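You operate a simulated robot arm through the tools that you are given. There is no shell and no other tool. Be economical: measure what you need, move in short steps, check, and stop when the job is done.

The job below is to be done with a simulated robot arm. You get a single attempt, and the scene is never put back.

## Task
Free the mushroom stop of winder C, reset it and finish the bobbin.
Fine: first put the empty bobbin from the tray into the ladder at the black knob; select hand before the start.

It is judged by the outcome, as a careful person would: the job done as asked, and still so three seconds after it is handed in. It fails if anything else is knocked over, pushed out of place, dropped, spilled or broken.

## Robot
A 6-joint arm with a two-finger parallel gripper on a trunk, on a base that drives. Base frame: it is fixed to the floor where the robot stands at the start and does not move with it; the origin is under the middle of the robot, x ahead of it, y to its left, z up. Readings come in m, rad, newtons and seconds.
With the tool pointing down near the work surface it reaches from about 0.26 to 0.68 m from the robot's upright axis, wherever it stands. Its first joint turns from -2.897 to 2.897 rad. Places, roughly: blue bobbin (6x6x22 cm) [0.9, -0.1, 0.7]; bobbin (6x6x22 cm) [0.6, -0.1, 0.5]; ladder at the black knob of winder C [1, -0.7, 1.1]; mushroom stop of winder c [0.7, -0.8, 0.7]; selector of winder c [0.8, -0.7, 0.7]; winder C [1, -0.5, 0.5]. Payload 4.1 kg.
The tool frame sits at the grasp point between the pads (the TCP): z along the fingers, y along the line on which they close. The tips reach 0.023 m beyond it. The gripper opens to 0.094 m. The fingers are 0.038 m wide and 0.01 m thick; the gripper's body (0.054 by 0.096 m) begins 0.039 m behind the TCP.
Orientation is told as [roll, pitch, yaw] about the base's x, y, z axes, in that order, counted from this pose: with the fingers straight down and closing along the base's y, the tool's x points along the base's -x, its y along +y and its z along -z.

## Interface
- The arm moves only by the tool nudge_tool. Its argument "targets" is a list of rows, each an object of numbers (a shift or turn left out is 0, a gripper value left out holds the last): "x", "y", "z": the shift along the base's x, y, z in m; "wx", "wy", "wz": the turn, a rotation vector about the base's x, y, z in rad. In form: [{"x": .., "y": .., "z": .., "wx": .., "wy": .., "wz": ..}, ...]. A call has 1 to 8 rows; each row is the pose to reach, as a shift and turn from the pose commanded when the call began. "hand" is the opening in per cent of the stroke, from 0 (shut) to 100 (fully open), set as the call begins (left out, the last holds). A row lasts 0.2 s, in which the tool goes at most 0.05 m and 0.15 rad; a call with a longer step from one row to the next is refused whole, and so is a gripper value outside its range. A pose out of reach is approached as far as the arm can. The call stops where the force on the tool passes 40 N (or 10 N more than at its start, if that is more) or the arm is blocked; 0.2 s more then pass. Each finger travels about 0.045 m/s and halts on what it meets, pressing with about 45 N; the grip force reading is that of the motor and also rises with nothing between the fingers. The clock runs only during rows and for 0.2 s after the last one: add rows that repeat a pose to give the fingers time. The reply holds the time, the measured pose of the TCP, the force on the tool along the base axes, the opening and the grip force, in the units named above and with some noise, with the torque about the TCP (base axes, N m) and any sound that the robot's microphone picked up.
- Cameras (640 x 400 px; columns grow to the right, rows downward): "scene" is now at [-0.0007, 0.1128, 1.3094]; the picture's right is [-0.65, -0.76, 0.00], its down [-0.55, 0.47, -0.69] and it looks along [0.52, -0.44, -0.73] (base axes); focal length 291 px, centre (320, 200). "wrist" rides on the gripper at [0.086, 0.016, -0.074] in the tool frame; the picture's right is [-0.18, 0.98, 0.00], its down [-0.58, -0.11, -0.81] and it looks along [-0.79, -0.15, 0.59] (tool axes); focal length 243 px, centre (320, 200). There is no depth. A picture from a camera that has moved, and an enlarged one, comes with that camera's place and axes in the base frame and with its lens.
- get_image(camera): a new picture of that camera. The clock stands still meanwhile.
- slide_trunk(by): slides the trunk up (or, below 0, down) by that many m; the arm and the scene camera ride with it, the base frame stays. It gives what a move gives, with no picture.
- roll_base(legs): drives the robot by 1 to 6 legs, each [ahead, turn to the left] in m and rad, along the robot's own axes; the way and the turn of a leg run together, so that a leg with both is an arc; at most 1.5 m and 3.142 rad a leg. The arm and the cameras ride along, it lands a little off, and it stops where it bumps. It gives what a move gives.
- pan_tilt(pan, tilt): turns the head with the scene camera to pan (to the left, within 2.705 rad either way) and tilt (down, from -0.506 to 1.204), counted from straight ahead of the robot. It gives what a move gives.
- inspect(camera, box): a new picture of the part [left, top, right, bottom] of that camera's present view, enlarged. The clock stands still meanwhile.
- finish_job(): hands the job in; it is judged then, once.

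Go step by step. Nothing tells you exact positions but the pictures and the camera data: compare them with the known pose of the tool, close in by small moves and look again before you grip or let go. The budget is 120 turns and 82 pictures, counting those below and the enlarged ones. Unless the task says otherwise, let go and move clear before handing in, and close with one line.

The tools are called after "Emit:" as name(argument=value, ...) on one line, values as JSON. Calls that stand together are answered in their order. nudge_tool: Moves the arm, as the interface text tells. Its arguments: {"type":"object","properties":{"targets":{"type":"array","items":{"type":"object","properties":{"x":{"type":"number"},"y":{"type":"number"},"z":{"type":"number"},"wx":{"type":"number"},"wy":{"type":"number"},"wz":{"type":"number"}}}},"hand":{"type":"number"}},"required":["targets"]} The other tools are called the same way: slide_trunk (by) slides the trunk up or down; roll_base (legs) drives the base; pan_tilt (pan, tilt) turns the head that bears the scene camera; get_image (camera) takes a picture; inspect (camera, box) takes an enlarged picture of a part of a camera's view; finish_job () hands the job in.

At the start:

```text
time_s: 0.0
tcp_pos: [0.2873, -0.3259, 0.9441]
ee_rot: [-0.001, 0.0, 0.001]
wrist_force: [0.2, 0.5, -0.3]
moment: [0.01, 0.0, 0.03]
gripper_width: 0.0939
finger_force: 0.1
trunk travel left (down, up): [-0.275, 0.315]
robot x, y, heading: [0.0047, 0.0005, 0.003]
head pan, tilt: [-0.703, 0.813]
```

scene: 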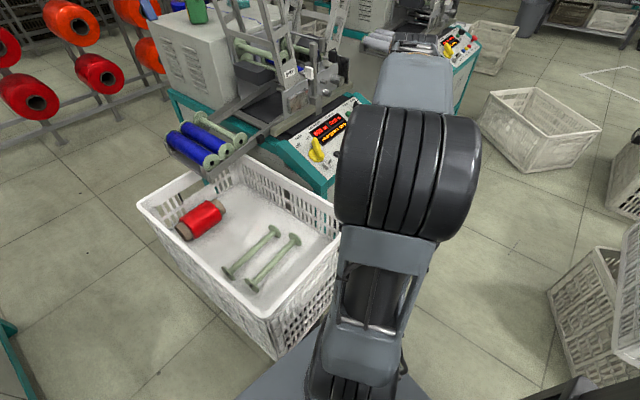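
wrist: 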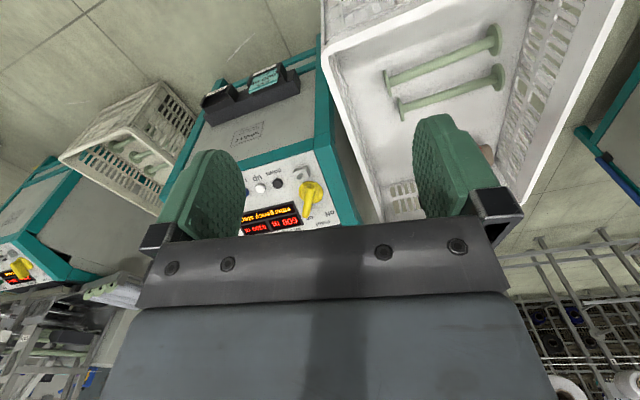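

I see winder C ahead to the right, with a tray of bobbins in front (crate) and a side tray with blue bobbins. I'll first look closer at the machine and the panel.

Emit:
inspect(camera="scene", box=[150, 0, 380, 200])

Emit:
inspect(camera="wrist", box=[160, 40, 400, 240])

```text
2.00 times, centred on (265, 100) of scene
camera zoom: at [-0.0007, 0.1128, 1.3094], right [-0.65, -0.76, 0.0], down [-0.55, 0.47, -0.69], along [0.52, -0.44, -0.73], focal length 582 px, centre (430, 400)
```

zoom: 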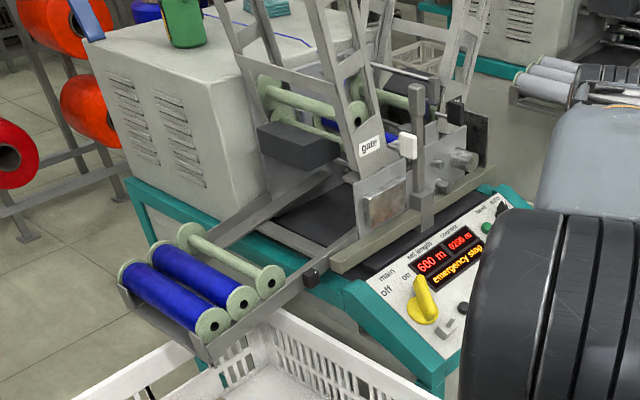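

```text
2.00 times, centred on (280, 140) of wrist
camera zoom: at [0.2007, -0.3085, 1.0187], right [0.18, 0.98, 0.0], down [0.58, -0.11, 0.81], along [0.79, -0.15, -0.59], focal length 485 px, centre (400, 320)
```

zoom: 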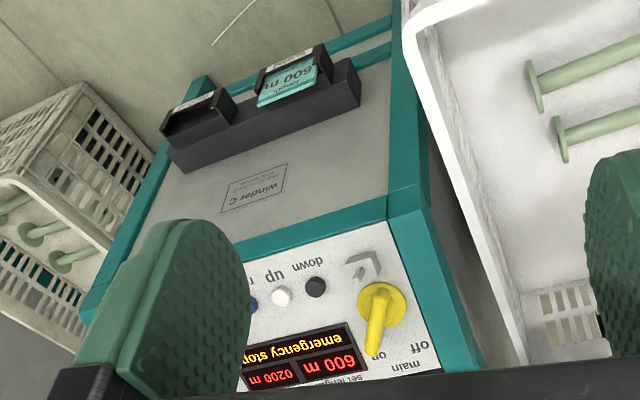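

Winder C's panel shows "emergency stop" with the counter at 200 of 600 m. I'll swing the arm to the right and back, out of the view.

Emit:
nudge_tool(targets=[{"x": -0.04, "y": -0.03, "wz": -0.13}, {"x": -0.08, "y": -0.055, "wz": -0.26}, {"x": -0.125, "y": -0.075, "wz": -0.39}, {"x": -0.17, "y": -0.09, "wz": -0.52}, {"x": -0.215, "y": -0.1, "wz": -0.65}, {"x": -0.26, "y": -0.105, "wz": -0.78}, {"x": -0.305, "y": -0.105, "wz": -0.9}, {"x": -0.35, "y": -0.1, "wz": -0.95}])

Emit:
pan_tilt(pan=-0.6, tilt=0.6)

Emit:
get_image(camera="scene")

```text
time_s: 1.8
tcp_pos: [-0.0639, -0.4255, 0.9406]
ee_rot: [0.0, 0.0, -0.953]
wrist_force: [0.2, 0.3, -0.5]
moment: [-0.02, 0.0, 0.06]
gripper_width: 0.094
finger_force: 0.1
trunk travel left (down, up): [-0.275, 0.315]
robot x, y, heading: [0.0002, -0.0022, -0.002]
head pan, tilt: [-0.703, 0.813]
```

```text
time_s: 2.5
tcp_pos: [-0.0633, -0.4258, 0.9419]
ee_rot: [0.0, 0.001, -0.949]
wrist_force: [0.2, -0.8, -1.5]
moment: [0.01, 0.0, -0.01]
gripper_width: 0.0937
finger_force: 0.0
trunk travel left (down, up): [-0.275, 0.315]
robot x, y, heading: [0.0008, 0.0006, 0.0]
head pan, tilt: [-0.6, 0.6]
```

```text
77 pictures are left
camera scene: at [0.0111, 0.1146, 1.3274], right [-0.57, -0.82, 0.0], down [-0.47, 0.32, -0.82], along [0.68, -0.47, -0.57], focal length 291 px, centre (320, 200)
```

scene: 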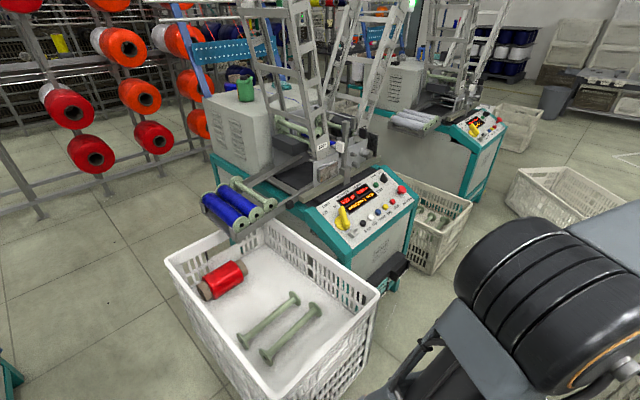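

Emit:
inspect(camera="scene", box=[190, 0, 430, 150])

Emit:
inspect(camera="scene", box=[310, 160, 420, 240])

Emit:
inspect(camera="scene", box=[240, 90, 400, 200])

```text
2.67 times, centred on (310, 75) of scene
camera zoom: at [0.0111, 0.1146, 1.3274], right [-0.57, -0.82, 0.0], down [-0.47, 0.32, -0.82], along [0.68, -0.47, -0.57], focal length 777 px, centre (347, 533)
```

zoom: 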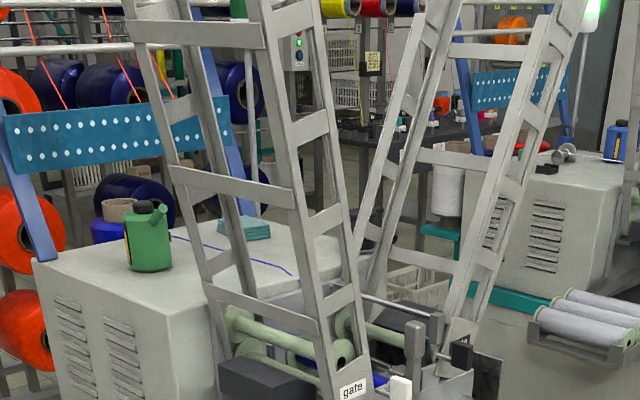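

```text
5.00 times, centred on (365, 200) of scene
camera zoom: at [0.0111, 0.1146, 1.3274], right [-0.57, -0.82, 0.0], down [-0.47, 0.32, -0.82], along [0.68, -0.47, -0.57], focal length 1456 px, centre (95, 200)
```

zoom: 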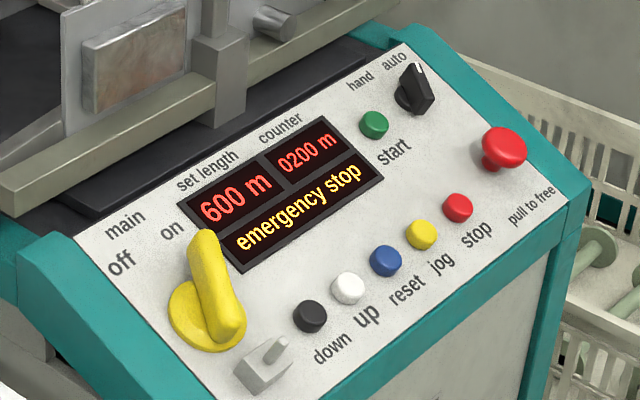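

```text
3.64 times, centred on (320, 145) of scene
camera zoom: at [0.0111, 0.1146, 1.3274], right [-0.57, -0.82, 0.0], down [-0.47, 0.32, -0.82], along [0.68, -0.47, -0.57], focal length 1059 px, centre (320, 400)
```

zoom: 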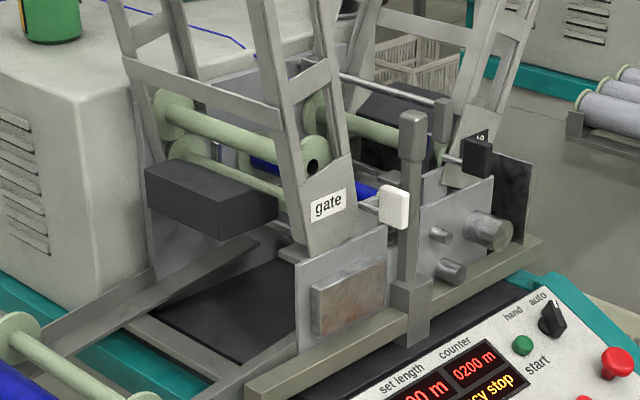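

The panel has a pull-to-free mushroom, a hand/auto selector, and start and reset buttons. There are two ladders, white knob on the left and black knob on the right. I'll raise the trunk for a second viewpoint.

Emit:
slide_trunk(by=0.3)

Emit:
pan_tilt(pan=-0.5, tilt=0.55)

Emit:
get_image(camera="scene")

Emit:
inspect(camera="scene", box=[220, 60, 400, 240])

```text
time_s: 5.5
tcp_pos: [-0.0626, -0.4258, 1.242]
ee_rot: [0.0, 0.0, -0.95]
wrist_force: [0.1, 0.1, 0.4]
moment: [0.02, 0.03, -0.03]
gripper_width: 0.0938
finger_force: 0.1
trunk travel left (down, up): [-0.575, 0.015]
robot x, y, heading: [0.0013, 0.0003, 0.003]
head pan, tilt: [-0.6, 0.6]
```

```text
time_s: 6.2
tcp_pos: [-0.0625, -0.4246, 1.2421]
ee_rot: [0.0, -0.002, -0.95]
wrist_force: [-0.3, 0.2, 0.0]
moment: [-0.01, 0.03, -0.01]
gripper_width: 0.0939
finger_force: 0.1
trunk travel left (down, up): [-0.575, 0.015]
robot x, y, heading: [-0.0012, 0.0004, 0.003]
head pan, tilt: [-0.499, 0.55]
```

```text
73 pictures are left
camera scene: at [0.017, 0.1215, 1.6319], right [-0.48, -0.88, 0.0], down [-0.46, 0.25, -0.85], along [0.75, -0.41, -0.52], focal length 291 px, centre (320, 200)
```

scene: 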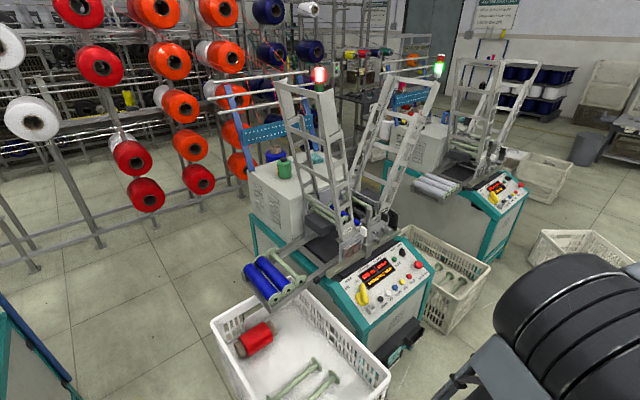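

```text
2.22 times, centred on (310, 150) of scene
camera zoom: at [0.017, 0.1215, 1.6319], right [-0.48, -0.88, 0.0], down [-0.46, 0.25, -0.85], along [0.75, -0.41, -0.52], focal length 647 px, centre (342, 311)
```

zoom: 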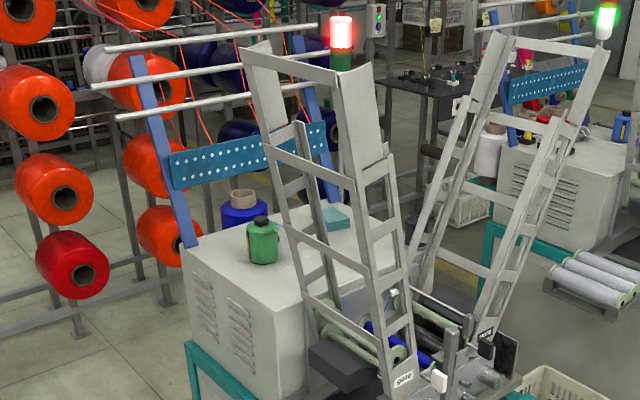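

The black-knob ladder leans to the right with its open top around z≈1.2, and bobbins lie in it along the machine's depth. I'll drive to the right, in front of the panel, keeping clear of the crate.

Emit:
roll_base(legs=[[0, -1.571], [0.7, 0], [0, 1.571]])

Emit:
pan_tilt(pan=0.1, tilt=0.5)

Emit:
get_image(camera="scene")

```text
time_s: 8.7
tcp_pos: [-0.361, -0.2514, 1.2431]
ee_rot: [0.001, 0.002, -1.677]
wrist_force: [-0.6, 0.0, -0.4]
moment: [0.01, 0.02, -0.02]
gripper_width: 0.0939
finger_force: 0.0
trunk travel left (down, up): [-0.575, 0.015]
robot x, y, heading: [-0.0342, 0.0153, -0.553]
head pan, tilt: [-0.499, 0.55]
stopped in leg 1: the robot was blocked; the commanded pose is now the measured one
```

```text
time_s: 9.7
tcp_pos: [-0.3603, -0.2519, 1.2419]
ee_rot: [0.0, 0.001, -1.675]
wrist_force: [0.2, -0.9, -0.2]
moment: [0.0, 0.02, -0.03]
gripper_width: 0.0938
finger_force: 0.0
trunk travel left (down, up): [-0.575, 0.015]
robot x, y, heading: [-0.0333, 0.0153, -0.552]
head pan, tilt: [0.099, 0.499]
```

```text
71 pictures are left
camera scene: at [0.0811, 0.1495, 1.6365], right [-0.44, -0.9, 0.0], down [-0.43, 0.21, -0.88], along [0.79, -0.39, -0.48], focal length 291 px, centre (320, 200)
```

scene: 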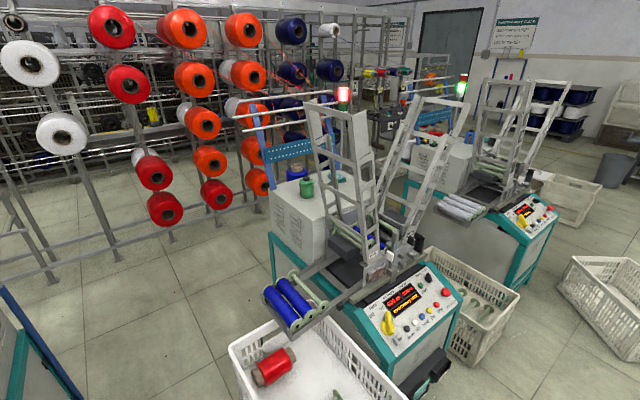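

The turn was blocked by something, probably a base corner on the crate. I'll look down at the base and around.

Emit:
pan_tilt(pan=0.3, tilt=1.2)

Emit:
get_image(camera="scene")

Emit:
pan_tilt(pan=1.9, tilt=0.9)

Emit:
get_image(camera="scene")

Emit:
pan_tilt(pan=-1.9, tilt=0.9)

Emit:
get_image(camera="scene")

```text
time_s: 10.8
tcp_pos: [-0.3608, -0.2524, 1.2414]
ee_rot: [0.0, -0.001, -1.674]
wrist_force: [0.5, 0.3, 0.0]
moment: [0.01, 0.01, 0.0]
gripper_width: 0.0938
finger_force: 0.1
trunk travel left (down, up): [-0.575, 0.015]
robot x, y, heading: [-0.0337, 0.0202, -0.549]
head pan, tilt: [0.3, 1.201]
```

```text
70 pictures are left
camera scene: at [0.0537, 0.1753, 1.5829], right [-0.25, -0.97, 0.0], down [-0.9, 0.23, -0.36], along [0.35, -0.09, -0.93], focal length 291 px, centre (320, 200)
```

scene: 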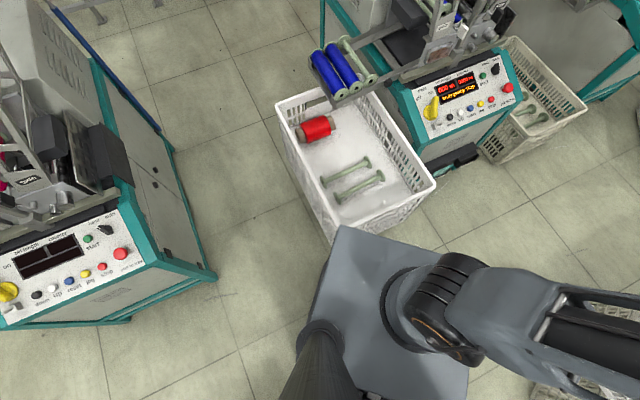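

```text
time_s: 12.4
tcp_pos: [-0.3601, -0.2538, 1.2425]
ee_rot: [0.001, 0.001, -1.674]
wrist_force: [0.1, 1.1, -0.4]
moment: [-0.01, 0.02, 0.0]
gripper_width: 0.094
finger_force: 0.1
trunk travel left (down, up): [-0.575, 0.015]
robot x, y, heading: [-0.0344, 0.02, -0.545]
head pan, tilt: [1.901, 0.901]
```

```text
69 pictures are left
camera scene: at [0.0163, 0.263, 1.6026], right [0.97, -0.22, 0.0], down [-0.17, -0.76, -0.62], along [0.14, 0.61, -0.78], focal length 291 px, centre (320, 200)
```

scene: 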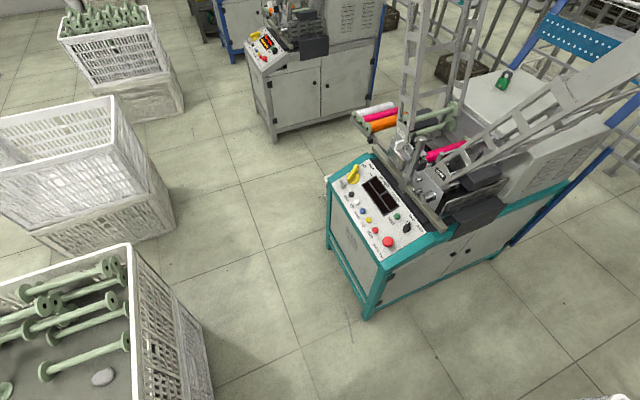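

```text
time_s: 15.6
tcp_pos: [-0.3606, -0.2541, 1.2417]
ee_rot: [0.0, 0.002, -1.676]
wrist_force: [-0.1, 0.5, -0.3]
moment: [-0.01, 0.04, -0.02]
gripper_width: 0.0937
finger_force: 0.0
trunk travel left (down, up): [-0.575, 0.015]
robot x, y, heading: [-0.0358, 0.0186, -0.554]
head pan, tilt: [-1.901, 0.901]
```

```text
68 pictures are left
camera scene: at [-0.0589, 0.1415, 1.6026], right [-0.63, 0.77, 0.0], down [0.61, 0.5, -0.62], along [-0.48, -0.39, -0.78], focal length 291 px, centre (320, 200)
```

scene: 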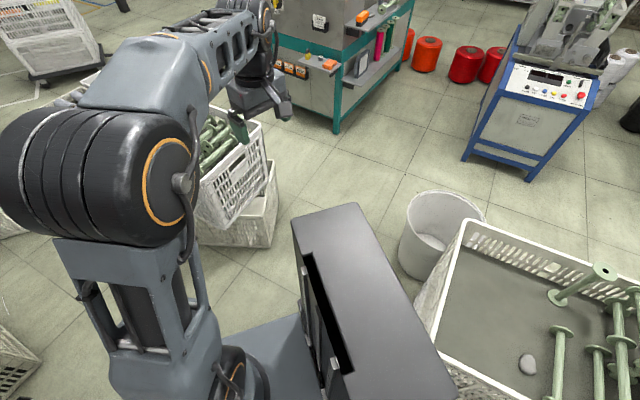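

The base's front-left corner was touching the crate. I'll back off a few centimetres and then turn in place.

Emit:
roll_base(legs=[[-0.07, 0], [0, -1.02]])

```text
time_s: 19.1
tcp_pos: [-0.4955, 0.1896, 1.2424]
ee_rot: [-0.002, 0.001, -2.695]
wrist_force: [0.2, -1.0, 0.3]
moment: [0.0, -0.06, 0.0]
gripper_width: 0.094
finger_force: 0.1
trunk travel left (down, up): [-0.575, 0.015]
robot x, y, heading: [-0.0924, 0.0525, -1.577]
head pan, tilt: [-1.901, 0.901]
```

Emit:
roll_base(legs=[[0.7, 0], [0, 1.65]])

Emit:
pan_tilt(pan=0.1, tilt=0.6)

Emit:
get_image(camera="scene")

```text
time_s: 26.9
tcp_pos: [-0.2126, -1.0288, 1.2417]
ee_rot: [0.0, 0.0, -1.063]
wrist_force: [-0.2, -0.5, 0.2]
moment: [0.01, -0.02, 0.03]
gripper_width: 0.094
finger_force: 0.0
trunk travel left (down, up): [-0.575, 0.015]
robot x, y, heading: [-0.1029, -0.6206, 0.059]
head pan, tilt: [-1.901, 0.901]
```

```text
time_s: 28.8
tcp_pos: [-0.2141, -1.0286, 1.2416]
ee_rot: [0.001, 0.0, -1.062]
wrist_force: [-0.8, -0.5, 0.0]
moment: [-0.01, -0.02, 0.01]
gripper_width: 0.094
finger_force: 0.0
trunk travel left (down, up): [-0.575, 0.015]
robot x, y, heading: [-0.1019, -0.6167, 0.06]
head pan, tilt: [0.099, 0.6]
```

```text
67 pictures are left
camera scene: at [-0.0874, -0.4457, 1.6274], right [0.16, -0.99, 0.0], down [-0.56, -0.09, -0.83], along [0.82, 0.13, -0.56], focal length 291 px, centre (320, 200)
```

scene: 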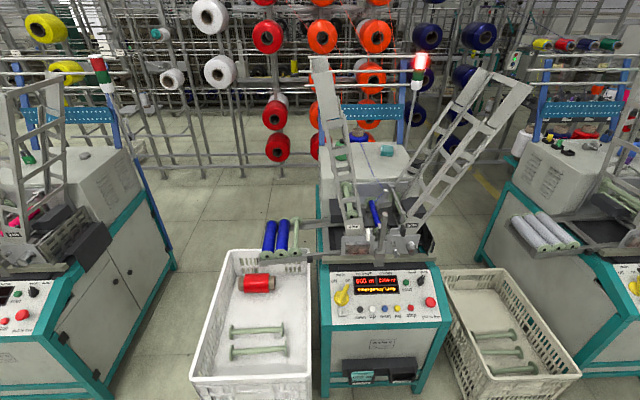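

I now face winder C squarely. I'll enlarge the ladders and the tray.

Emit:
inspect(camera="scene", box=[380, 60, 540, 160])

Emit:
inspect(camera="scene", box=[310, 150, 470, 250])

Emit:
inspect(camera="scene", box=[240, 200, 340, 270])

```text
4.00 times, centred on (460, 110) of scene
camera zoom: at [-0.0874, -0.4457, 1.6274], right [0.16, -0.99, 0.0], down [-0.56, -0.09, -0.83], along [0.82, 0.13, -0.56], focal length 1165 px, centre (-240, 560)
```

zoom: 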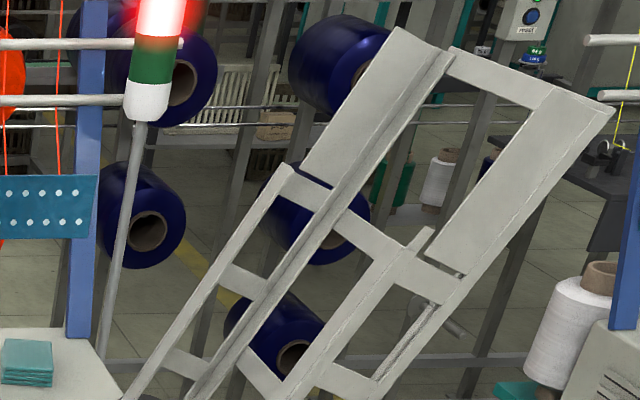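

```text
4.00 times, centred on (390, 200) of scene
camera zoom: at [-0.0874, -0.4457, 1.6274], right [0.16, -0.99, 0.0], down [-0.56, -0.09, -0.83], along [0.82, 0.13, -0.56], focal length 1165 px, centre (40, 200)
```

zoom: 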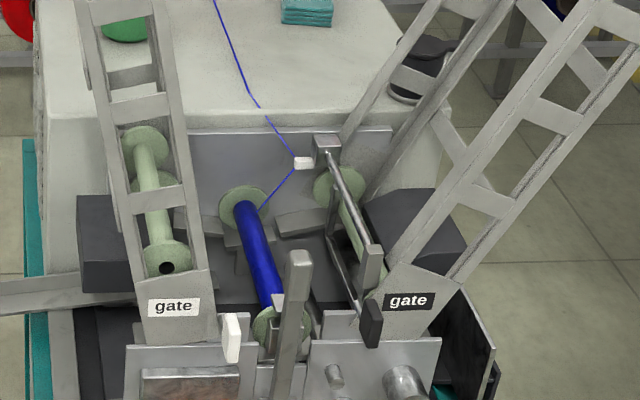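

```text
5.71 times, centred on (290, 235) of scene
camera zoom: at [-0.0874, -0.4457, 1.6274], right [0.16, -0.99, 0.0], down [-0.56, -0.09, -0.83], along [0.82, 0.13, -0.56], focal length 1664 px, centre (491, 0)
```

zoom: 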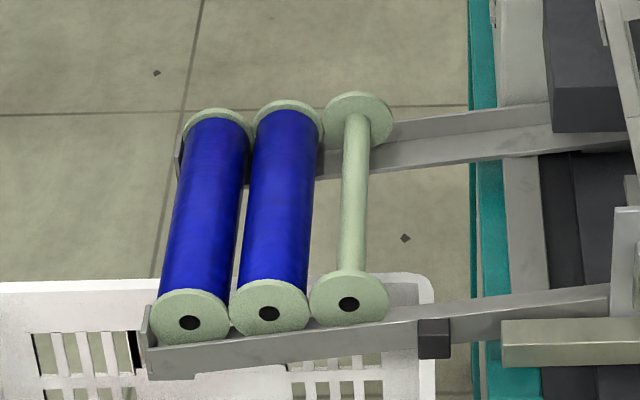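

The tray's empty bobbin is at about (0.89, -0.18, 0.744) with its axis yawed about 0.19 rad. The ladder's mouth is near (1.0, -0.87, 1.35). I'll swing the arm forward at height and test its reach with a pitched tool.

Emit:
nudge_tool(targets=[{"x": 0.047, "y": -0.01, "wz": 0.115}, {"x": 0.095, "y": -0.014, "wz": 0.23}, {"x": 0.144, "y": -0.0125, "wz": 0.345}, {"x": 0.191, "y": -0.0056, "wz": 0.46}, {"x": 0.238, "y": 0.007, "wz": 0.575}, {"x": 0.283, "y": 0.024, "wz": 0.69}, {"x": 0.326, "y": 0.047, "wz": 0.805}, {"x": 0.365, "y": 0.074, "wz": 0.92}])

Emit:
nudge_tool(targets=[{"x": 0.03, "y": 0.03, "wz": 0.1}, {"x": 0.06, "y": 0.065, "wz": 0.2}, {"x": 0.085, "y": 0.1, "wz": 0.33}, {"x": 0.105, "y": 0.14, "wz": 0.33, "wy": -0.0}, {"x": 0.125, "y": 0.18, "wz": 0.33}, {"x": 0.135, "y": 0.225, "wz": 0.33}, {"x": 0.14, "y": 0.27, "wz": 0.33}])

```text
time_s: 30.6
tcp_pos: [0.1528, -0.9532, 1.2414]
ee_rot: [0.0, 0.0, -0.143]
wrist_force: [0.2, 0.6, -0.6]
moment: [0.01, 0.02, 0.0]
gripper_width: 0.0942
finger_force: 0.0
trunk travel left (down, up): [-0.575, 0.015]
robot x, y, heading: [-0.1034, -0.6208, 0.054]
head pan, tilt: [0.099, 0.6]
```

```text
time_s: 32.2
tcp_pos: [0.2937, -0.6839, 1.2424]
ee_rot: [0.001, -0.001, 0.187]
wrist_force: [0.6, 0.5, 0.1]
moment: [0.02, 0.03, 0.03]
gripper_width: 0.0941
finger_force: 0.0
trunk travel left (down, up): [-0.575, 0.015]
robot x, y, heading: [-0.1032, -0.6197, 0.057]
head pan, tilt: [0.099, 0.6]
```

Emit:
nudge_tool(targets=[{"x": 0.045, "wx": 0.028, "wy": -0.147}, {"x": 0.09, "wx": 0.056, "wy": -0.29}, {"x": 0.135, "wx": 0.084, "wy": -0.435}, {"x": 0.18, "wx": 0.112, "wy": -0.58}, {"x": 0.225, "wx": 0.14, "wy": -0.725}, {"x": 0.27, "wx": 0.151, "wy": -0.786}, {"x": 0.315, "wx": 0.151, "wy": -0.786}, {"x": 0.36, "wx": 0.151, "wy": -0.786}])

```text
time_s: 34.0
tcp_pos: [0.6522, -0.6829, 1.2375]
ee_rot: [0.005, -0.796, 0.184]
wrist_force: [1.0, -0.2, 0.0]
moment: [-0.01, -0.02, 0.06]
gripper_width: 0.0941
finger_force: 0.1
trunk travel left (down, up): [-0.575, 0.015]
robot x, y, heading: [-0.1059, -0.6201, 0.062]
head pan, tilt: [0.099, 0.6]
```

Emit:
nudge_tool(targets=[{"x": 0.04}, {"x": 0.08}, {"x": 0.11}])

Emit:
get_image(camera="wrist")

Emit:
get_image(camera="scene")

```text
time_s: 34.8
tcp_pos: [0.693, -0.6818, 1.2315]
ee_rot: [0.003, -0.799, 0.184]
wrist_force: [-0.5, -0.9, -0.2]
moment: [-0.02, -0.03, 0.03]
gripper_width: 0.0937
finger_force: 0.0
out of reach, approached as far as the arm can: row 2, 3
trunk travel left (down, up): [-0.575, 0.015]
robot x, y, heading: [-0.1034, -0.619, 0.058]
head pan, tilt: [0.099, 0.6]
```

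```text
63 pictures are left
camera wrist: at [0.5785, -0.6871, 1.2229], right [-0.06, 0.99, 0.13], down [-0.15, -0.14, 0.98], along [0.99, 0.04, 0.16], focal length 243 px, centre (320, 200)
```

wrist: 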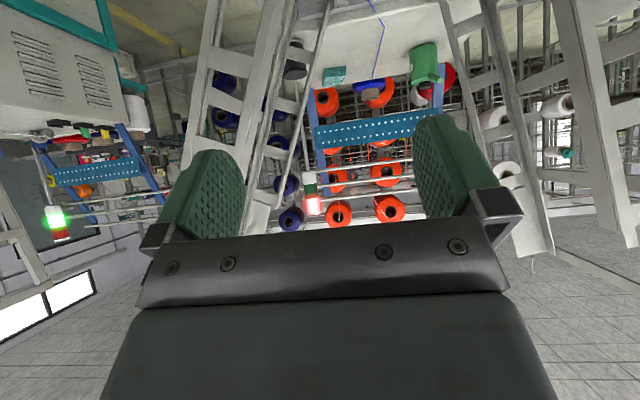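

```text
62 pictures are left
camera scene: at [-0.0874, -0.4455, 1.6274], right [0.16, -0.99, 0.0], down [-0.56, -0.09, -0.83], along [0.82, 0.13, -0.56], focal length 291 px, centre (320, 200)
```

scene: 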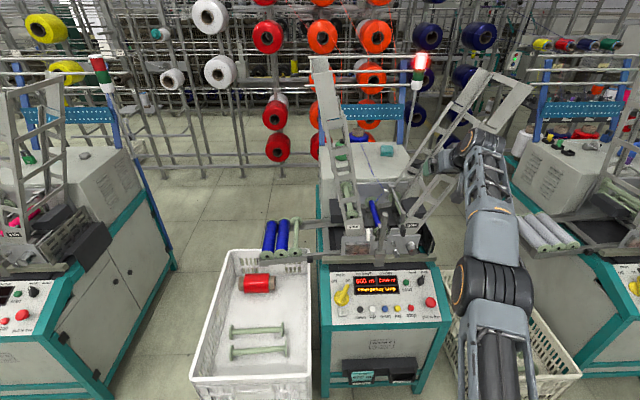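

Reach at this height is about 0.80 m. I'll test lower relative to the trunk to find the most favourable height.

Emit:
nudge_tool(targets=[{"x": -0.03, "z": -0.04}, {"x": -0.03, "z": -0.09}, {"x": -0.03, "z": -0.14}, {"x": -0.03, "z": -0.19}, {"x": 0.0, "z": -0.22}, {"x": 0.03, "z": -0.22}, {"x": 0.06, "z": -0.22}, {"x": 0.09, "z": -0.22}])

```text
time_s: 36.6
tcp_pos: [0.7273, -0.6799, 1.0133]
ee_rot: [0.006, -0.798, 0.183]
wrist_force: [0.2, -0.2, 0.7]
moment: [-0.02, 0.02, 0.02]
gripper_width: 0.0941
finger_force: 0.0
out of reach, approached as far as the arm can: row 7, 8
trunk travel left (down, up): [-0.575, 0.015]
robot x, y, heading: [-0.1018, -0.6187, 0.059]
head pan, tilt: [0.099, 0.6]
```

Reach is about 0.83 m here. Standing sideways to the machine lets the base get closer, so I'll check the base's rear extent first.

Emit:
pan_tilt(pan=-2.5, tilt=1.2)

Emit:
get_image(camera="scene")

Emit:
pan_tilt(pan=-1.2, tilt=1.2)

Emit:
get_image(camera="scene")

```text
time_s: 38.9
tcp_pos: [0.7278, -0.6813, 1.0125]
ee_rot: [0.002, -0.802, 0.185]
wrist_force: [-0.1, -1.0, 0.3]
moment: [0.02, -0.02, -0.05]
gripper_width: 0.0937
finger_force: 0.0
trunk travel left (down, up): [-0.575, 0.015]
robot x, y, heading: [-0.1008, -0.6192, 0.06]
head pan, tilt: [-2.499, 1.201]
```

```text
61 pictures are left
camera scene: at [-0.2173, -0.4953, 1.5828], right [-0.64, 0.76, 0.0], down [0.71, 0.6, -0.36], along [-0.28, -0.23, -0.93], focal length 291 px, centre (320, 200)
```

scene: 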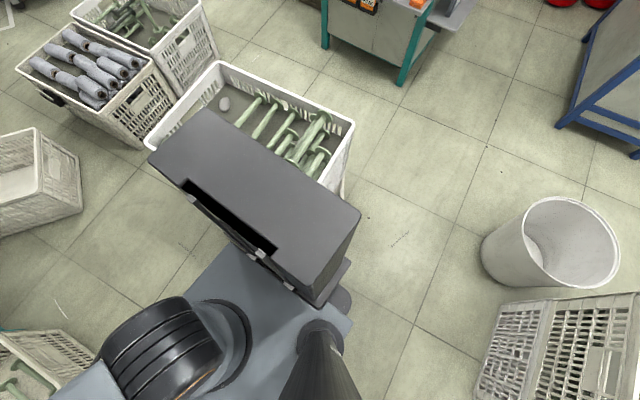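

```text
time_s: 40.4
tcp_pos: [0.7284, -0.6817, 1.0139]
ee_rot: [0.004, -0.802, 0.184]
wrist_force: [0.1, -0.6, -0.4]
moment: [0.0, 0.0, 0.02]
gripper_width: 0.0937
finger_force: 0.0
trunk travel left (down, up): [-0.575, 0.015]
robot x, y, heading: [-0.1025, -0.6166, 0.059]
head pan, tilt: [-1.201, 1.201]
```

```text
60 pictures are left
camera scene: at [-0.1514, -0.5102, 1.5828], right [-0.91, -0.41, 0.0], down [-0.39, 0.85, -0.36], along [0.15, -0.33, -0.93], focal length 291 px, centre (320, 200)
```

scene: 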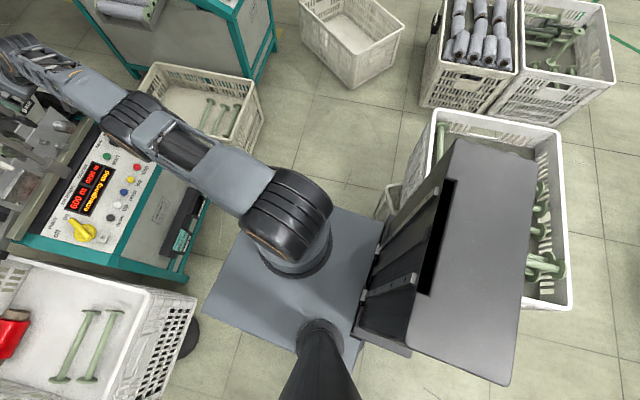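

The front of the base reaches about 0.3 m ahead of centre, so I can drive forward to x≈0.18 facing the machine. I'll retract the arm first, then drive and lower the trunk.

Emit:
nudge_tool(targets=[{"x": -0.045}, {"x": -0.09}, {"x": -0.135}, {"x": -0.18}, {"x": -0.225}, {"x": -0.27}, {"x": -0.315}, {"x": -0.36}])

Emit:
roll_base(legs=[[0.0, -0.06], [0.27, 0]])

Emit:
slide_trunk(by=-0.15)

Emit:
pan_tilt(pan=0.2, tilt=0.75)

Emit:
get_image(camera="scene")

```text
time_s: 42.2
tcp_pos: [0.3709, -0.6766, 1.013]
ee_rot: [0.001, -0.801, 0.185]
wrist_force: [-0.2, 0.7, -0.6]
moment: [0.01, -0.04, 0.05]
gripper_width: 0.0942
finger_force: 0.0
trunk travel left (down, up): [-0.575, 0.015]
robot x, y, heading: [-0.1054, -0.6184, 0.058]
head pan, tilt: [-1.201, 1.201]
```

```text
time_s: 44.5
tcp_pos: [0.6286, -0.7077, 1.012]
ee_rot: [0.004, -0.798, 0.121]
wrist_force: [0.4, 1.0, -0.1]
moment: [0.0, 0.01, -0.01]
gripper_width: 0.094
finger_force: 0.1
trunk travel left (down, up): [-0.575, 0.015]
robot x, y, heading: [0.1563, -0.6218, -0.006]
head pan, tilt: [-1.201, 1.201]
```

```text
time_s: 46.3
tcp_pos: [0.6296, -0.7096, 0.8632]
ee_rot: [0.004, -0.801, 0.122]
wrist_force: [0.1, 0.9, 0.5]
moment: [0.0, 0.0, -0.02]
gripper_width: 0.0941
finger_force: 0.0
trunk travel left (down, up): [-0.425, 0.165]
robot x, y, heading: [0.1588, -0.6223, -0.004]
head pan, tilt: [-1.201, 1.201]
```

```text
time_s: 47.8
tcp_pos: [0.6286, -0.7103, 0.8631]
ee_rot: [0.004, -0.8, 0.122]
wrist_force: [0.2, 0.1, -0.5]
moment: [-0.01, 0.03, 0.02]
gripper_width: 0.0939
finger_force: 0.1
trunk travel left (down, up): [-0.425, 0.165]
robot x, y, heading: [0.1584, -0.62, -0.006]
head pan, tilt: [0.201, 0.75]
```

```text
59 pictures are left
camera scene: at [0.1791, -0.4404, 1.4645], right [0.19, -0.98, 0.0], down [-0.67, -0.13, -0.73], along [0.72, 0.14, -0.68], focal length 291 px, centre (320, 200)
```

scene: 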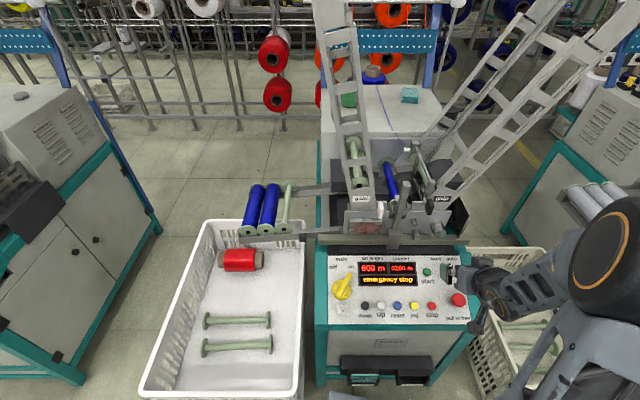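

Emit:
inspect(camera="scene", box=[225, 165, 345, 245])

Emit:
inspect(camera="scene", box=[320, 230, 480, 330])

```text
5.00 times, centred on (285, 205) of scene
camera zoom: at [0.1791, -0.4404, 1.4645], right [0.19, -0.98, 0.0], down [-0.67, -0.13, -0.73], along [0.72, 0.14, -0.68], focal length 1456 px, centre (495, 175)
```

zoom: 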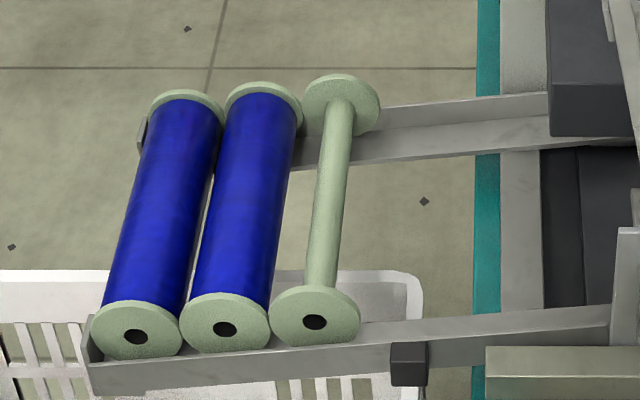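

```text
4.00 times, centred on (400, 280) of scene
camera zoom: at [0.1791, -0.4404, 1.4645], right [0.19, -0.98, 0.0], down [-0.67, -0.13, -0.73], along [0.72, 0.14, -0.68], focal length 1165 px, centre (0, -120)
```

zoom: 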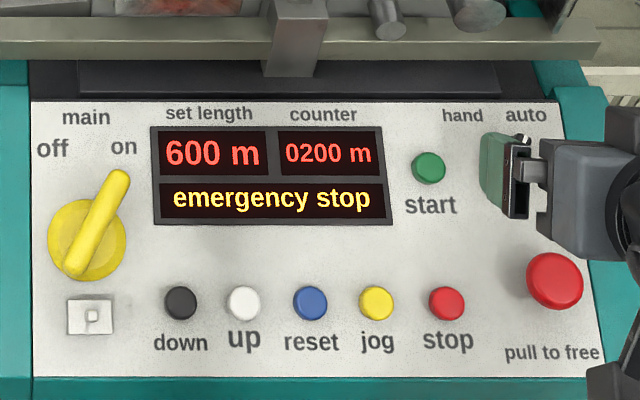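

The tray bobbin is confirmed at centre (0.89, -0.18, 0.743). I'll raise the tool a bit, edge the base 4 cm closer, and set the fingers to about 35 mm opening.

Emit:
nudge_tool(targets=[{"z": 0.045, "y": 0.02}, {"x": -0.02, "y": 0.06, "z": 0.07}, {"x": -0.04, "y": 0.1, "z": 0.08}, {"x": -0.05, "y": 0.15, "z": 0.09}], hand=37)

Emit:
roll_base(legs=[[0.04, 0]])

```text
refused: row 2 steps farther than a row can; nothing moved
```

```text
time_s: 48.7
tcp_pos: [0.6672, -0.7086, 0.863]
ee_rot: [0.003, -0.801, 0.123]
wrist_force: [-0.3, -0.2, -0.7]
moment: [-0.02, 0.01, -0.01]
gripper_width: 0.0938
finger_force: 0.0
trunk travel left (down, up): [-0.425, 0.165]
robot x, y, heading: [0.1986, -0.6197, -0.004]
head pan, tilt: [0.201, 0.75]
```

Emit:
nudge_tool(targets=[{"x": -0.02, "y": 0.03, "z": 0.03}, {"x": -0.04, "y": 0.06, "z": 0.06}, {"x": -0.055, "y": 0.1, "z": 0.075, "wx": -0.01, "wy": 0.06, "wz": 0.025}, {"x": -0.06, "y": 0.145, "z": 0.08, "wx": -0.02, "wy": 0.12, "wz": 0.05}, {"x": -0.06, "y": 0.19, "z": 0.08, "wx": -0.028, "wy": 0.148, "wz": 0.067}, {"x": -0.06, "y": 0.235, "z": 0.08, "wx": -0.028, "wy": 0.148, "wz": 0.067}, {"x": -0.06, "y": 0.28, "z": 0.08, "wx": -0.028, "wy": 0.148, "wz": 0.067}, {"x": -0.06, "y": 0.325, "z": 0.08, "wx": -0.028, "wy": 0.148, "wz": 0.067}], hand=37)

Emit:
nudge_tool(targets=[{"y": 0.045}, {"y": 0.09}, {"x": 0.02, "y": 0.13}, {"x": 0.05, "y": 0.165}, {"x": 0.085, "y": 0.185}, {"x": 0.13, "y": 0.188}, {"x": 0.17, "y": 0.19}, {"x": 0.2, "y": 0.194, "z": -0.03}])

```text
time_s: 50.5
tcp_pos: [0.6086, -0.3849, 0.9435]
ee_rot: [-0.008, -0.65, 0.204]
wrist_force: [0.3, 0.5, 0.7]
moment: [0.0, 0.0, -0.01]
gripper_width: 0.0347
finger_force: 0.0
out of reach, approached as far as the arm can: row 2, 3, 4, 5
trunk travel left (down, up): [-0.425, 0.165]
robot x, y, heading: [0.2016, -0.6201, -0.007]
head pan, tilt: [0.201, 0.75]
```

```text
time_s: 52.3
tcp_pos: [0.8107, -0.1911, 0.9134]
ee_rot: [-0.001, -0.647, 0.193]
wrist_force: [0.7, 0.2, 0.7]
moment: [0.0, 0.02, 0.0]
gripper_width: 0.0347
finger_force: 0.0
trunk travel left (down, up): [-0.425, 0.165]
robot x, y, heading: [0.1971, -0.6205, -0.005]
head pan, tilt: [0.201, 0.75]
```

Emit:
nudge_tool(targets=[{"x": 0.03, "y": 0.005, "z": -0.03}, {"x": 0.049, "y": 0.008, "z": -0.065}, {"x": 0.049, "y": 0.008, "z": -0.09}])

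Emit:
get_image(camera="wrist")

Emit:
inspect(camera="scene", box=[225, 165, 345, 245])

```text
time_s: 53.1
tcp_pos: [0.8566, -0.1803, 0.8232]
ee_rot: [-0.001, -0.649, 0.196]
wrist_force: [-0.6, 0.3, 0.5]
moment: [0.01, 0.0, 0.01]
gripper_width: 0.0349
finger_force: 0.1
trunk travel left (down, up): [-0.425, 0.165]
robot x, y, heading: [0.204, -0.6214, -0.005]
head pan, tilt: [0.201, 0.75]
```

```text
56 pictures are left
camera wrist: at [0.743, -0.1854, 0.8304], right [-0.04, 0.99, 0.11], down [0.0, -0.11, 0.99], along [1.0, 0.04, 0.01], focal length 243 px, centre (320, 200)
```

wrist: 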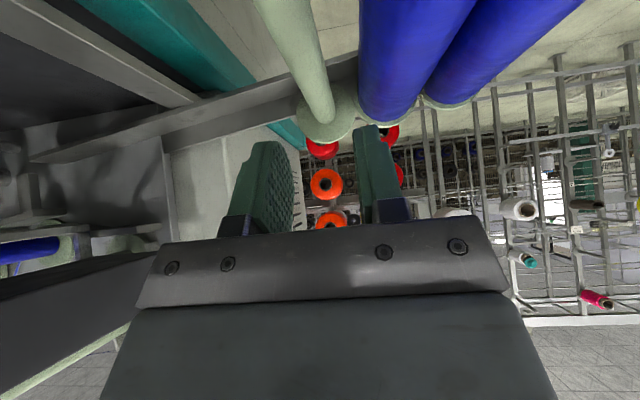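

```text
5.00 times, centred on (285, 205) of scene
camera zoom: at [0.2189, -0.4402, 1.4645], right [0.19, -0.98, 0.0], down [-0.67, -0.13, -0.73], along [0.72, 0.14, -0.68], focal length 1456 px, centre (495, 175)
```

zoom: 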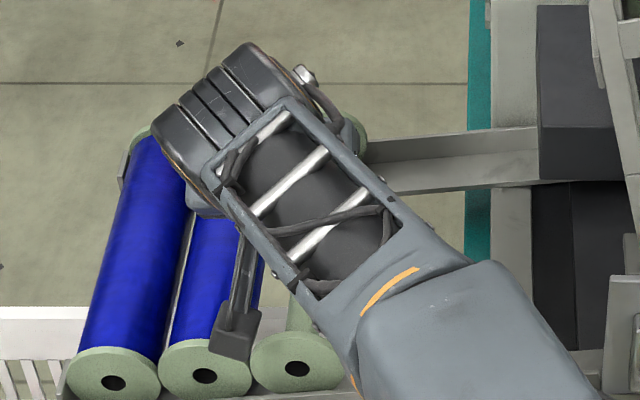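

The fingers are lined up over the core, which lies about 3 mm to the right. I'll correct this and descend halfway.

Emit:
nudge_tool(targets=[{"y": -0.003, "z": -0.02}, {"x": 0.002, "y": -0.003, "z": -0.04}])

Emit:
get_image(camera="wrist")

```text
time_s: 53.7
tcp_pos: [0.8581, -0.1859, 0.7816]
ee_rot: [-0.001, -0.649, 0.193]
wrist_force: [0.7, 0.4, -0.4]
moment: [-0.03, 0.0, 0.02]
gripper_width: 0.0348
finger_force: 0.0
trunk travel left (down, up): [-0.425, 0.165]
robot x, y, heading: [0.196, -0.6195, -0.0]
head pan, tilt: [0.201, 0.75]
```

```text
54 pictures are left
camera wrist: at [0.744, -0.191, 0.7892], right [-0.04, 0.99, 0.11], down [0.0, -0.11, 0.99], along [1.0, 0.04, 0.01], focal length 243 px, centre (320, 200)
```

wrist: 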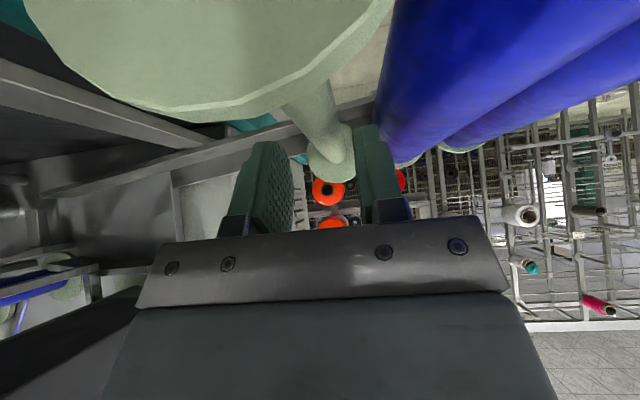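

Emit:
nudge_tool(targets=[{"y": -0.002, "z": -0.015}, {"x": 0.001, "y": -0.002, "z": -0.03}, {"x": 0.002, "y": -0.002, "z": -0.038}])

Emit:
get_image(camera="wrist")

```text
time_s: 54.5
tcp_pos: [0.8564, -0.1885, 0.7473]
ee_rot: [-0.001, -0.652, 0.192]
wrist_force: [-1.0, -0.2, 3.4]
moment: [0.14, 0.2, 0.06]
gripper_width: 0.0348
finger_force: 0.2
out of reach, approached as far as the arm can: row 3
trunk travel left (down, up): [-0.425, 0.165]
robot x, y, heading: [0.1944, -0.6227, -0.001]
head pan, tilt: [0.201, 0.75]
```

```text
53 pictures are left
camera wrist: at [0.7431, -0.1938, 0.7536], right [-0.04, 0.99, 0.11], down [-0.01, -0.11, 0.99], along [1.0, 0.04, 0.01], focal length 243 px, centre (320, 200)
```

wrist: 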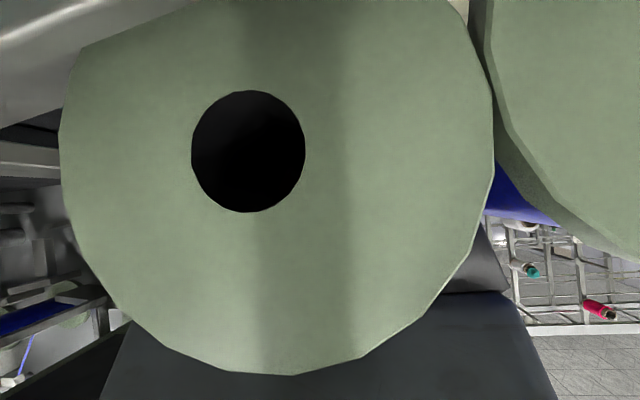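

The core sits between the fingers at the right height, with a faint contact noted. I'll close the grip here.

Emit:
nudge_tool(targets=[{"z": 0.001}, {"z": 0.001}, {"z": 0.001}, {"z": 0.001}], hand=0)

```text
time_s: 55.5
tcp_pos: [0.8564, -0.1877, 0.7469]
ee_rot: [-0.002, -0.649, 0.194]
wrist_force: [-0.4, -0.3, -0.3]
moment: [-0.08, 0.01, 0.03]
gripper_width: 0.0207
finger_force: 45.1
trunk travel left (down, up): [-0.425, 0.165]
robot x, y, heading: [0.1987, -0.6213, -0.008]
head pan, tilt: [0.201, 0.75]
```

Gripped at 20.7 mm. I'll lift it straight up.

Emit:
nudge_tool(targets=[{"z": 0.02}, {"z": 0.045}, {"z": 0.08}, {"z": 0.12}, {"z": 0.16}])

Emit:
get_image(camera="scene")

```text
time_s: 56.7
tcp_pos: [0.8556, -0.1928, 0.9038]
ee_rot: [-0.003, -0.649, 0.192]
wrist_force: [0.1, 0.9, -0.6]
moment: [0.04, 0.01, 0.02]
gripper_width: 0.0205
finger_force: 45.5
trunk travel left (down, up): [-0.425, 0.165]
robot x, y, heading: [0.1962, -0.6194, -0.005]
head pan, tilt: [0.201, 0.75]
```

```text
52 pictures are left
camera scene: at [0.2187, -0.4404, 1.4645], right [0.19, -0.98, 0.0], down [-0.67, -0.13, -0.73], along [0.72, 0.14, -0.68], focal length 291 px, centre (320, 200)
```

scene: 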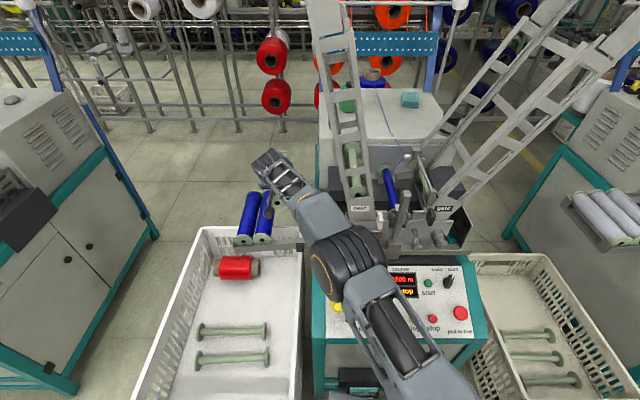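

The bobbin is out and both blue bobbins are undisturbed. I'll retract, move to the right in front of the machine, and raise the trunk.

Emit:
nudge_tool(targets=[{"x": -0.045, "y": -0.009, "z": 0.01}, {"x": -0.09, "y": -0.018, "z": 0.02}, {"x": -0.135, "y": -0.027, "z": 0.03}, {"x": -0.18, "y": -0.036, "z": 0.04}, {"x": -0.22, "y": -0.05, "z": 0.05}, {"x": -0.26, "y": -0.07, "z": 0.06}, {"x": -0.28, "y": -0.11, "z": 0.07}, {"x": -0.28, "y": -0.155, "z": 0.08}])

Emit:
slide_trunk(by=0.18)

Emit:
nudge_tool(targets=[{"y": -0.045}, {"y": -0.09}, {"y": -0.135}, {"y": -0.18}, {"y": -0.225}, {"y": -0.27}, {"y": -0.315}, {"y": -0.36}])

Emit:
pan_tilt(pan=-0.1, tilt=0.45)

Emit:
get_image(camera="scene")

```text
time_s: 58.5
tcp_pos: [0.5795, -0.3461, 0.9851]
ee_rot: [0.0, -0.65, 0.192]
wrist_force: [0.3, 0.4, -0.8]
moment: [0.0, 0.01, 0.03]
gripper_width: 0.0207
finger_force: 44.9
trunk travel left (down, up): [-0.425, 0.165]
robot x, y, heading: [0.1958, -0.6189, -0.012]
head pan, tilt: [0.201, 0.75]
```

```text
time_s: 60.4
tcp_pos: [0.5805, -0.3463, 1.1505]
ee_rot: [-0.002, -0.649, 0.193]
wrist_force: [0.6, -0.2, -0.8]
moment: [0.01, 0.05, -0.01]
gripper_width: 0.0207
finger_force: 45.1
out of reach, approached as far as the arm can: row 1
trunk travel left (down, up): [-0.59, 0.0]
robot x, y, heading: [0.1988, -0.623, -0.006]
head pan, tilt: [0.201, 0.75]
```

```text
time_s: 62.1
tcp_pos: [0.5839, -0.7067, 1.1517]
ee_rot: [-0.001, -0.651, 0.19]
wrist_force: [0.6, 0.0, -0.1]
moment: [0.01, 0.01, -0.03]
gripper_width: 0.0209
finger_force: 45.4
trunk travel left (down, up): [-0.59, 0.0]
robot x, y, heading: [0.1985, -0.6242, -0.003]
head pan, tilt: [0.201, 0.75]
```

```text
time_s: 63.0
tcp_pos: [0.5839, -0.7062, 1.1531]
ee_rot: [-0.001, -0.649, 0.193]
wrist_force: [0.4, 1.4, -0.7]
moment: [-0.01, 0.04, -0.01]
gripper_width: 0.0211
finger_force: 45.1
trunk travel left (down, up): [-0.59, 0.0]
robot x, y, heading: [0.1971, -0.6181, -0.007]
head pan, tilt: [-0.099, 0.45]
```

```text
51 pictures are left
camera scene: at [0.2287, -0.4662, 1.6559], right [-0.1, -0.99, 0.0], down [-0.43, 0.05, -0.9], along [0.9, -0.09, -0.44], focal length 291 px, centre (320, 200)
```

scene: 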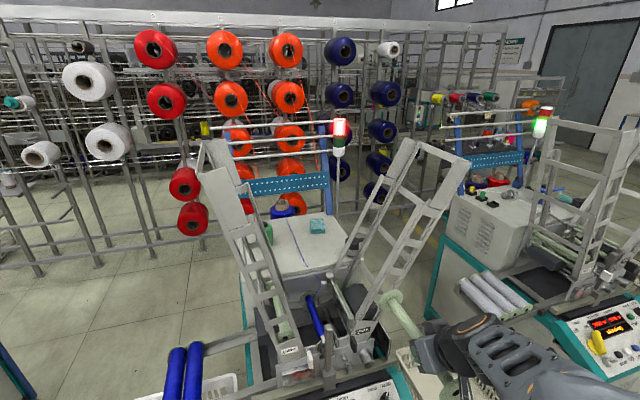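

Emit:
inspect(camera="scene", box=[350, 120, 490, 210])

Emit:
inspect(camera="scene", box=[330, 180, 490, 300])

```text
4.44 times, centred on (420, 165) of scene
camera zoom: at [0.2287, -0.4662, 1.6559], right [-0.1, -0.99, 0.0], down [-0.43, 0.05, -0.9], along [0.9, -0.09, -0.44], focal length 1294 px, centre (-124, 356)
```

zoom: 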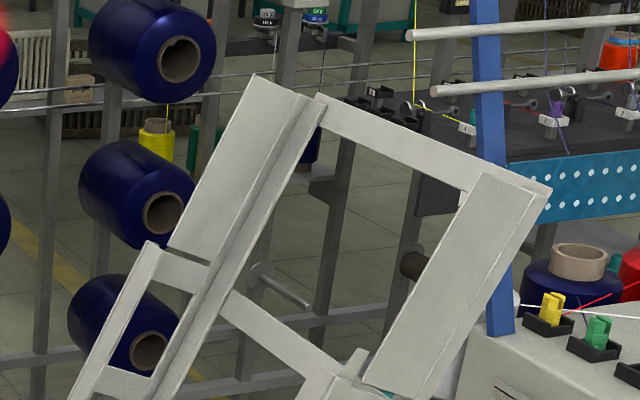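

```text
3.33 times, centred on (410, 240) of scene
camera zoom: at [0.2287, -0.4662, 1.6559], right [-0.1, -0.99, 0.0], down [-0.43, 0.05, -0.9], along [0.9, -0.09, -0.44], focal length 971 px, centre (20, 67)
```

zoom: 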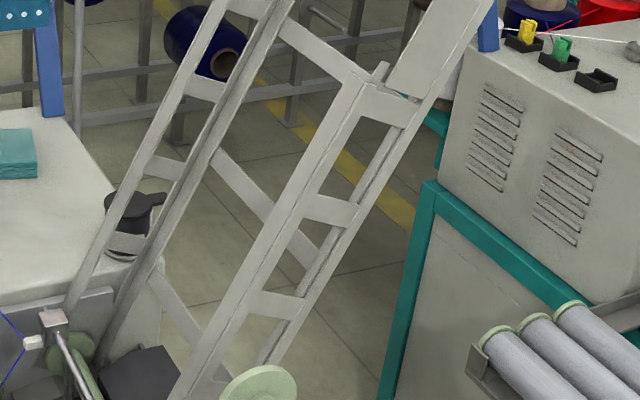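

The mouth of the black-knob ladder is at its top, around (0.99, -0.85, 1.38), open on the left side. I'll back off, shift right to y≈-0.82, and come close to the machine again.

Emit:
roll_base(legs=[[-0.2, 0], [0, -0.9], [0.25, 0], [0, 0.9]])

Emit:
pan_tilt(pan=0.5, tilt=1.15)

Emit:
get_image(camera="scene")

```text
time_s: 70.6
tcp_pos: [0.5475, -0.8942, 1.153]
ee_rot: [-0.002, -0.647, 0.217]
wrist_force: [0.3, -0.9, -0.5]
moment: [-0.01, 0.0, -0.02]
gripper_width: 0.0204
finger_force: 45.2
trunk travel left (down, up): [-0.59, 0.0]
robot x, y, heading: [0.1616, -0.8175, 0.019]
head pan, tilt: [-0.099, 0.45]
```

```text
time_s: 71.7
tcp_pos: [0.5476, -0.8931, 1.1538]
ee_rot: [-0.002, -0.65, 0.216]
wrist_force: [-0.6, -0.8, -1.2]
moment: [0.0, 0.0, 0.03]
gripper_width: 0.0205
finger_force: 45.1
trunk travel left (down, up): [-0.59, 0.0]
robot x, y, heading: [0.1587, -0.8179, 0.019]
head pan, tilt: [0.499, 1.15]
```

```text
48 pictures are left
camera scene: at [0.1469, -0.6251, 1.6007], right [0.49, -0.87, 0.0], down [-0.79, -0.45, -0.41], along [0.36, 0.2, -0.91], focal length 291 px, centre (320, 200)
```

scene: 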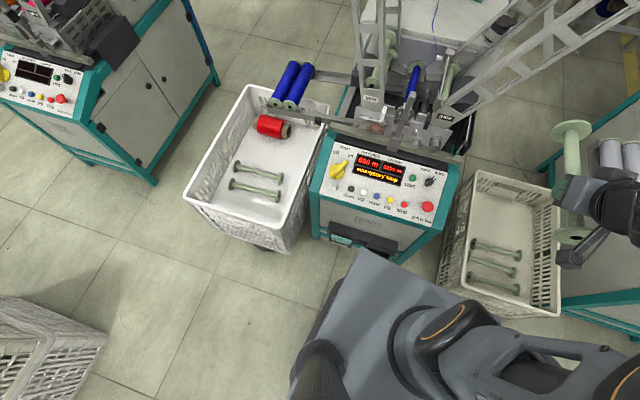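

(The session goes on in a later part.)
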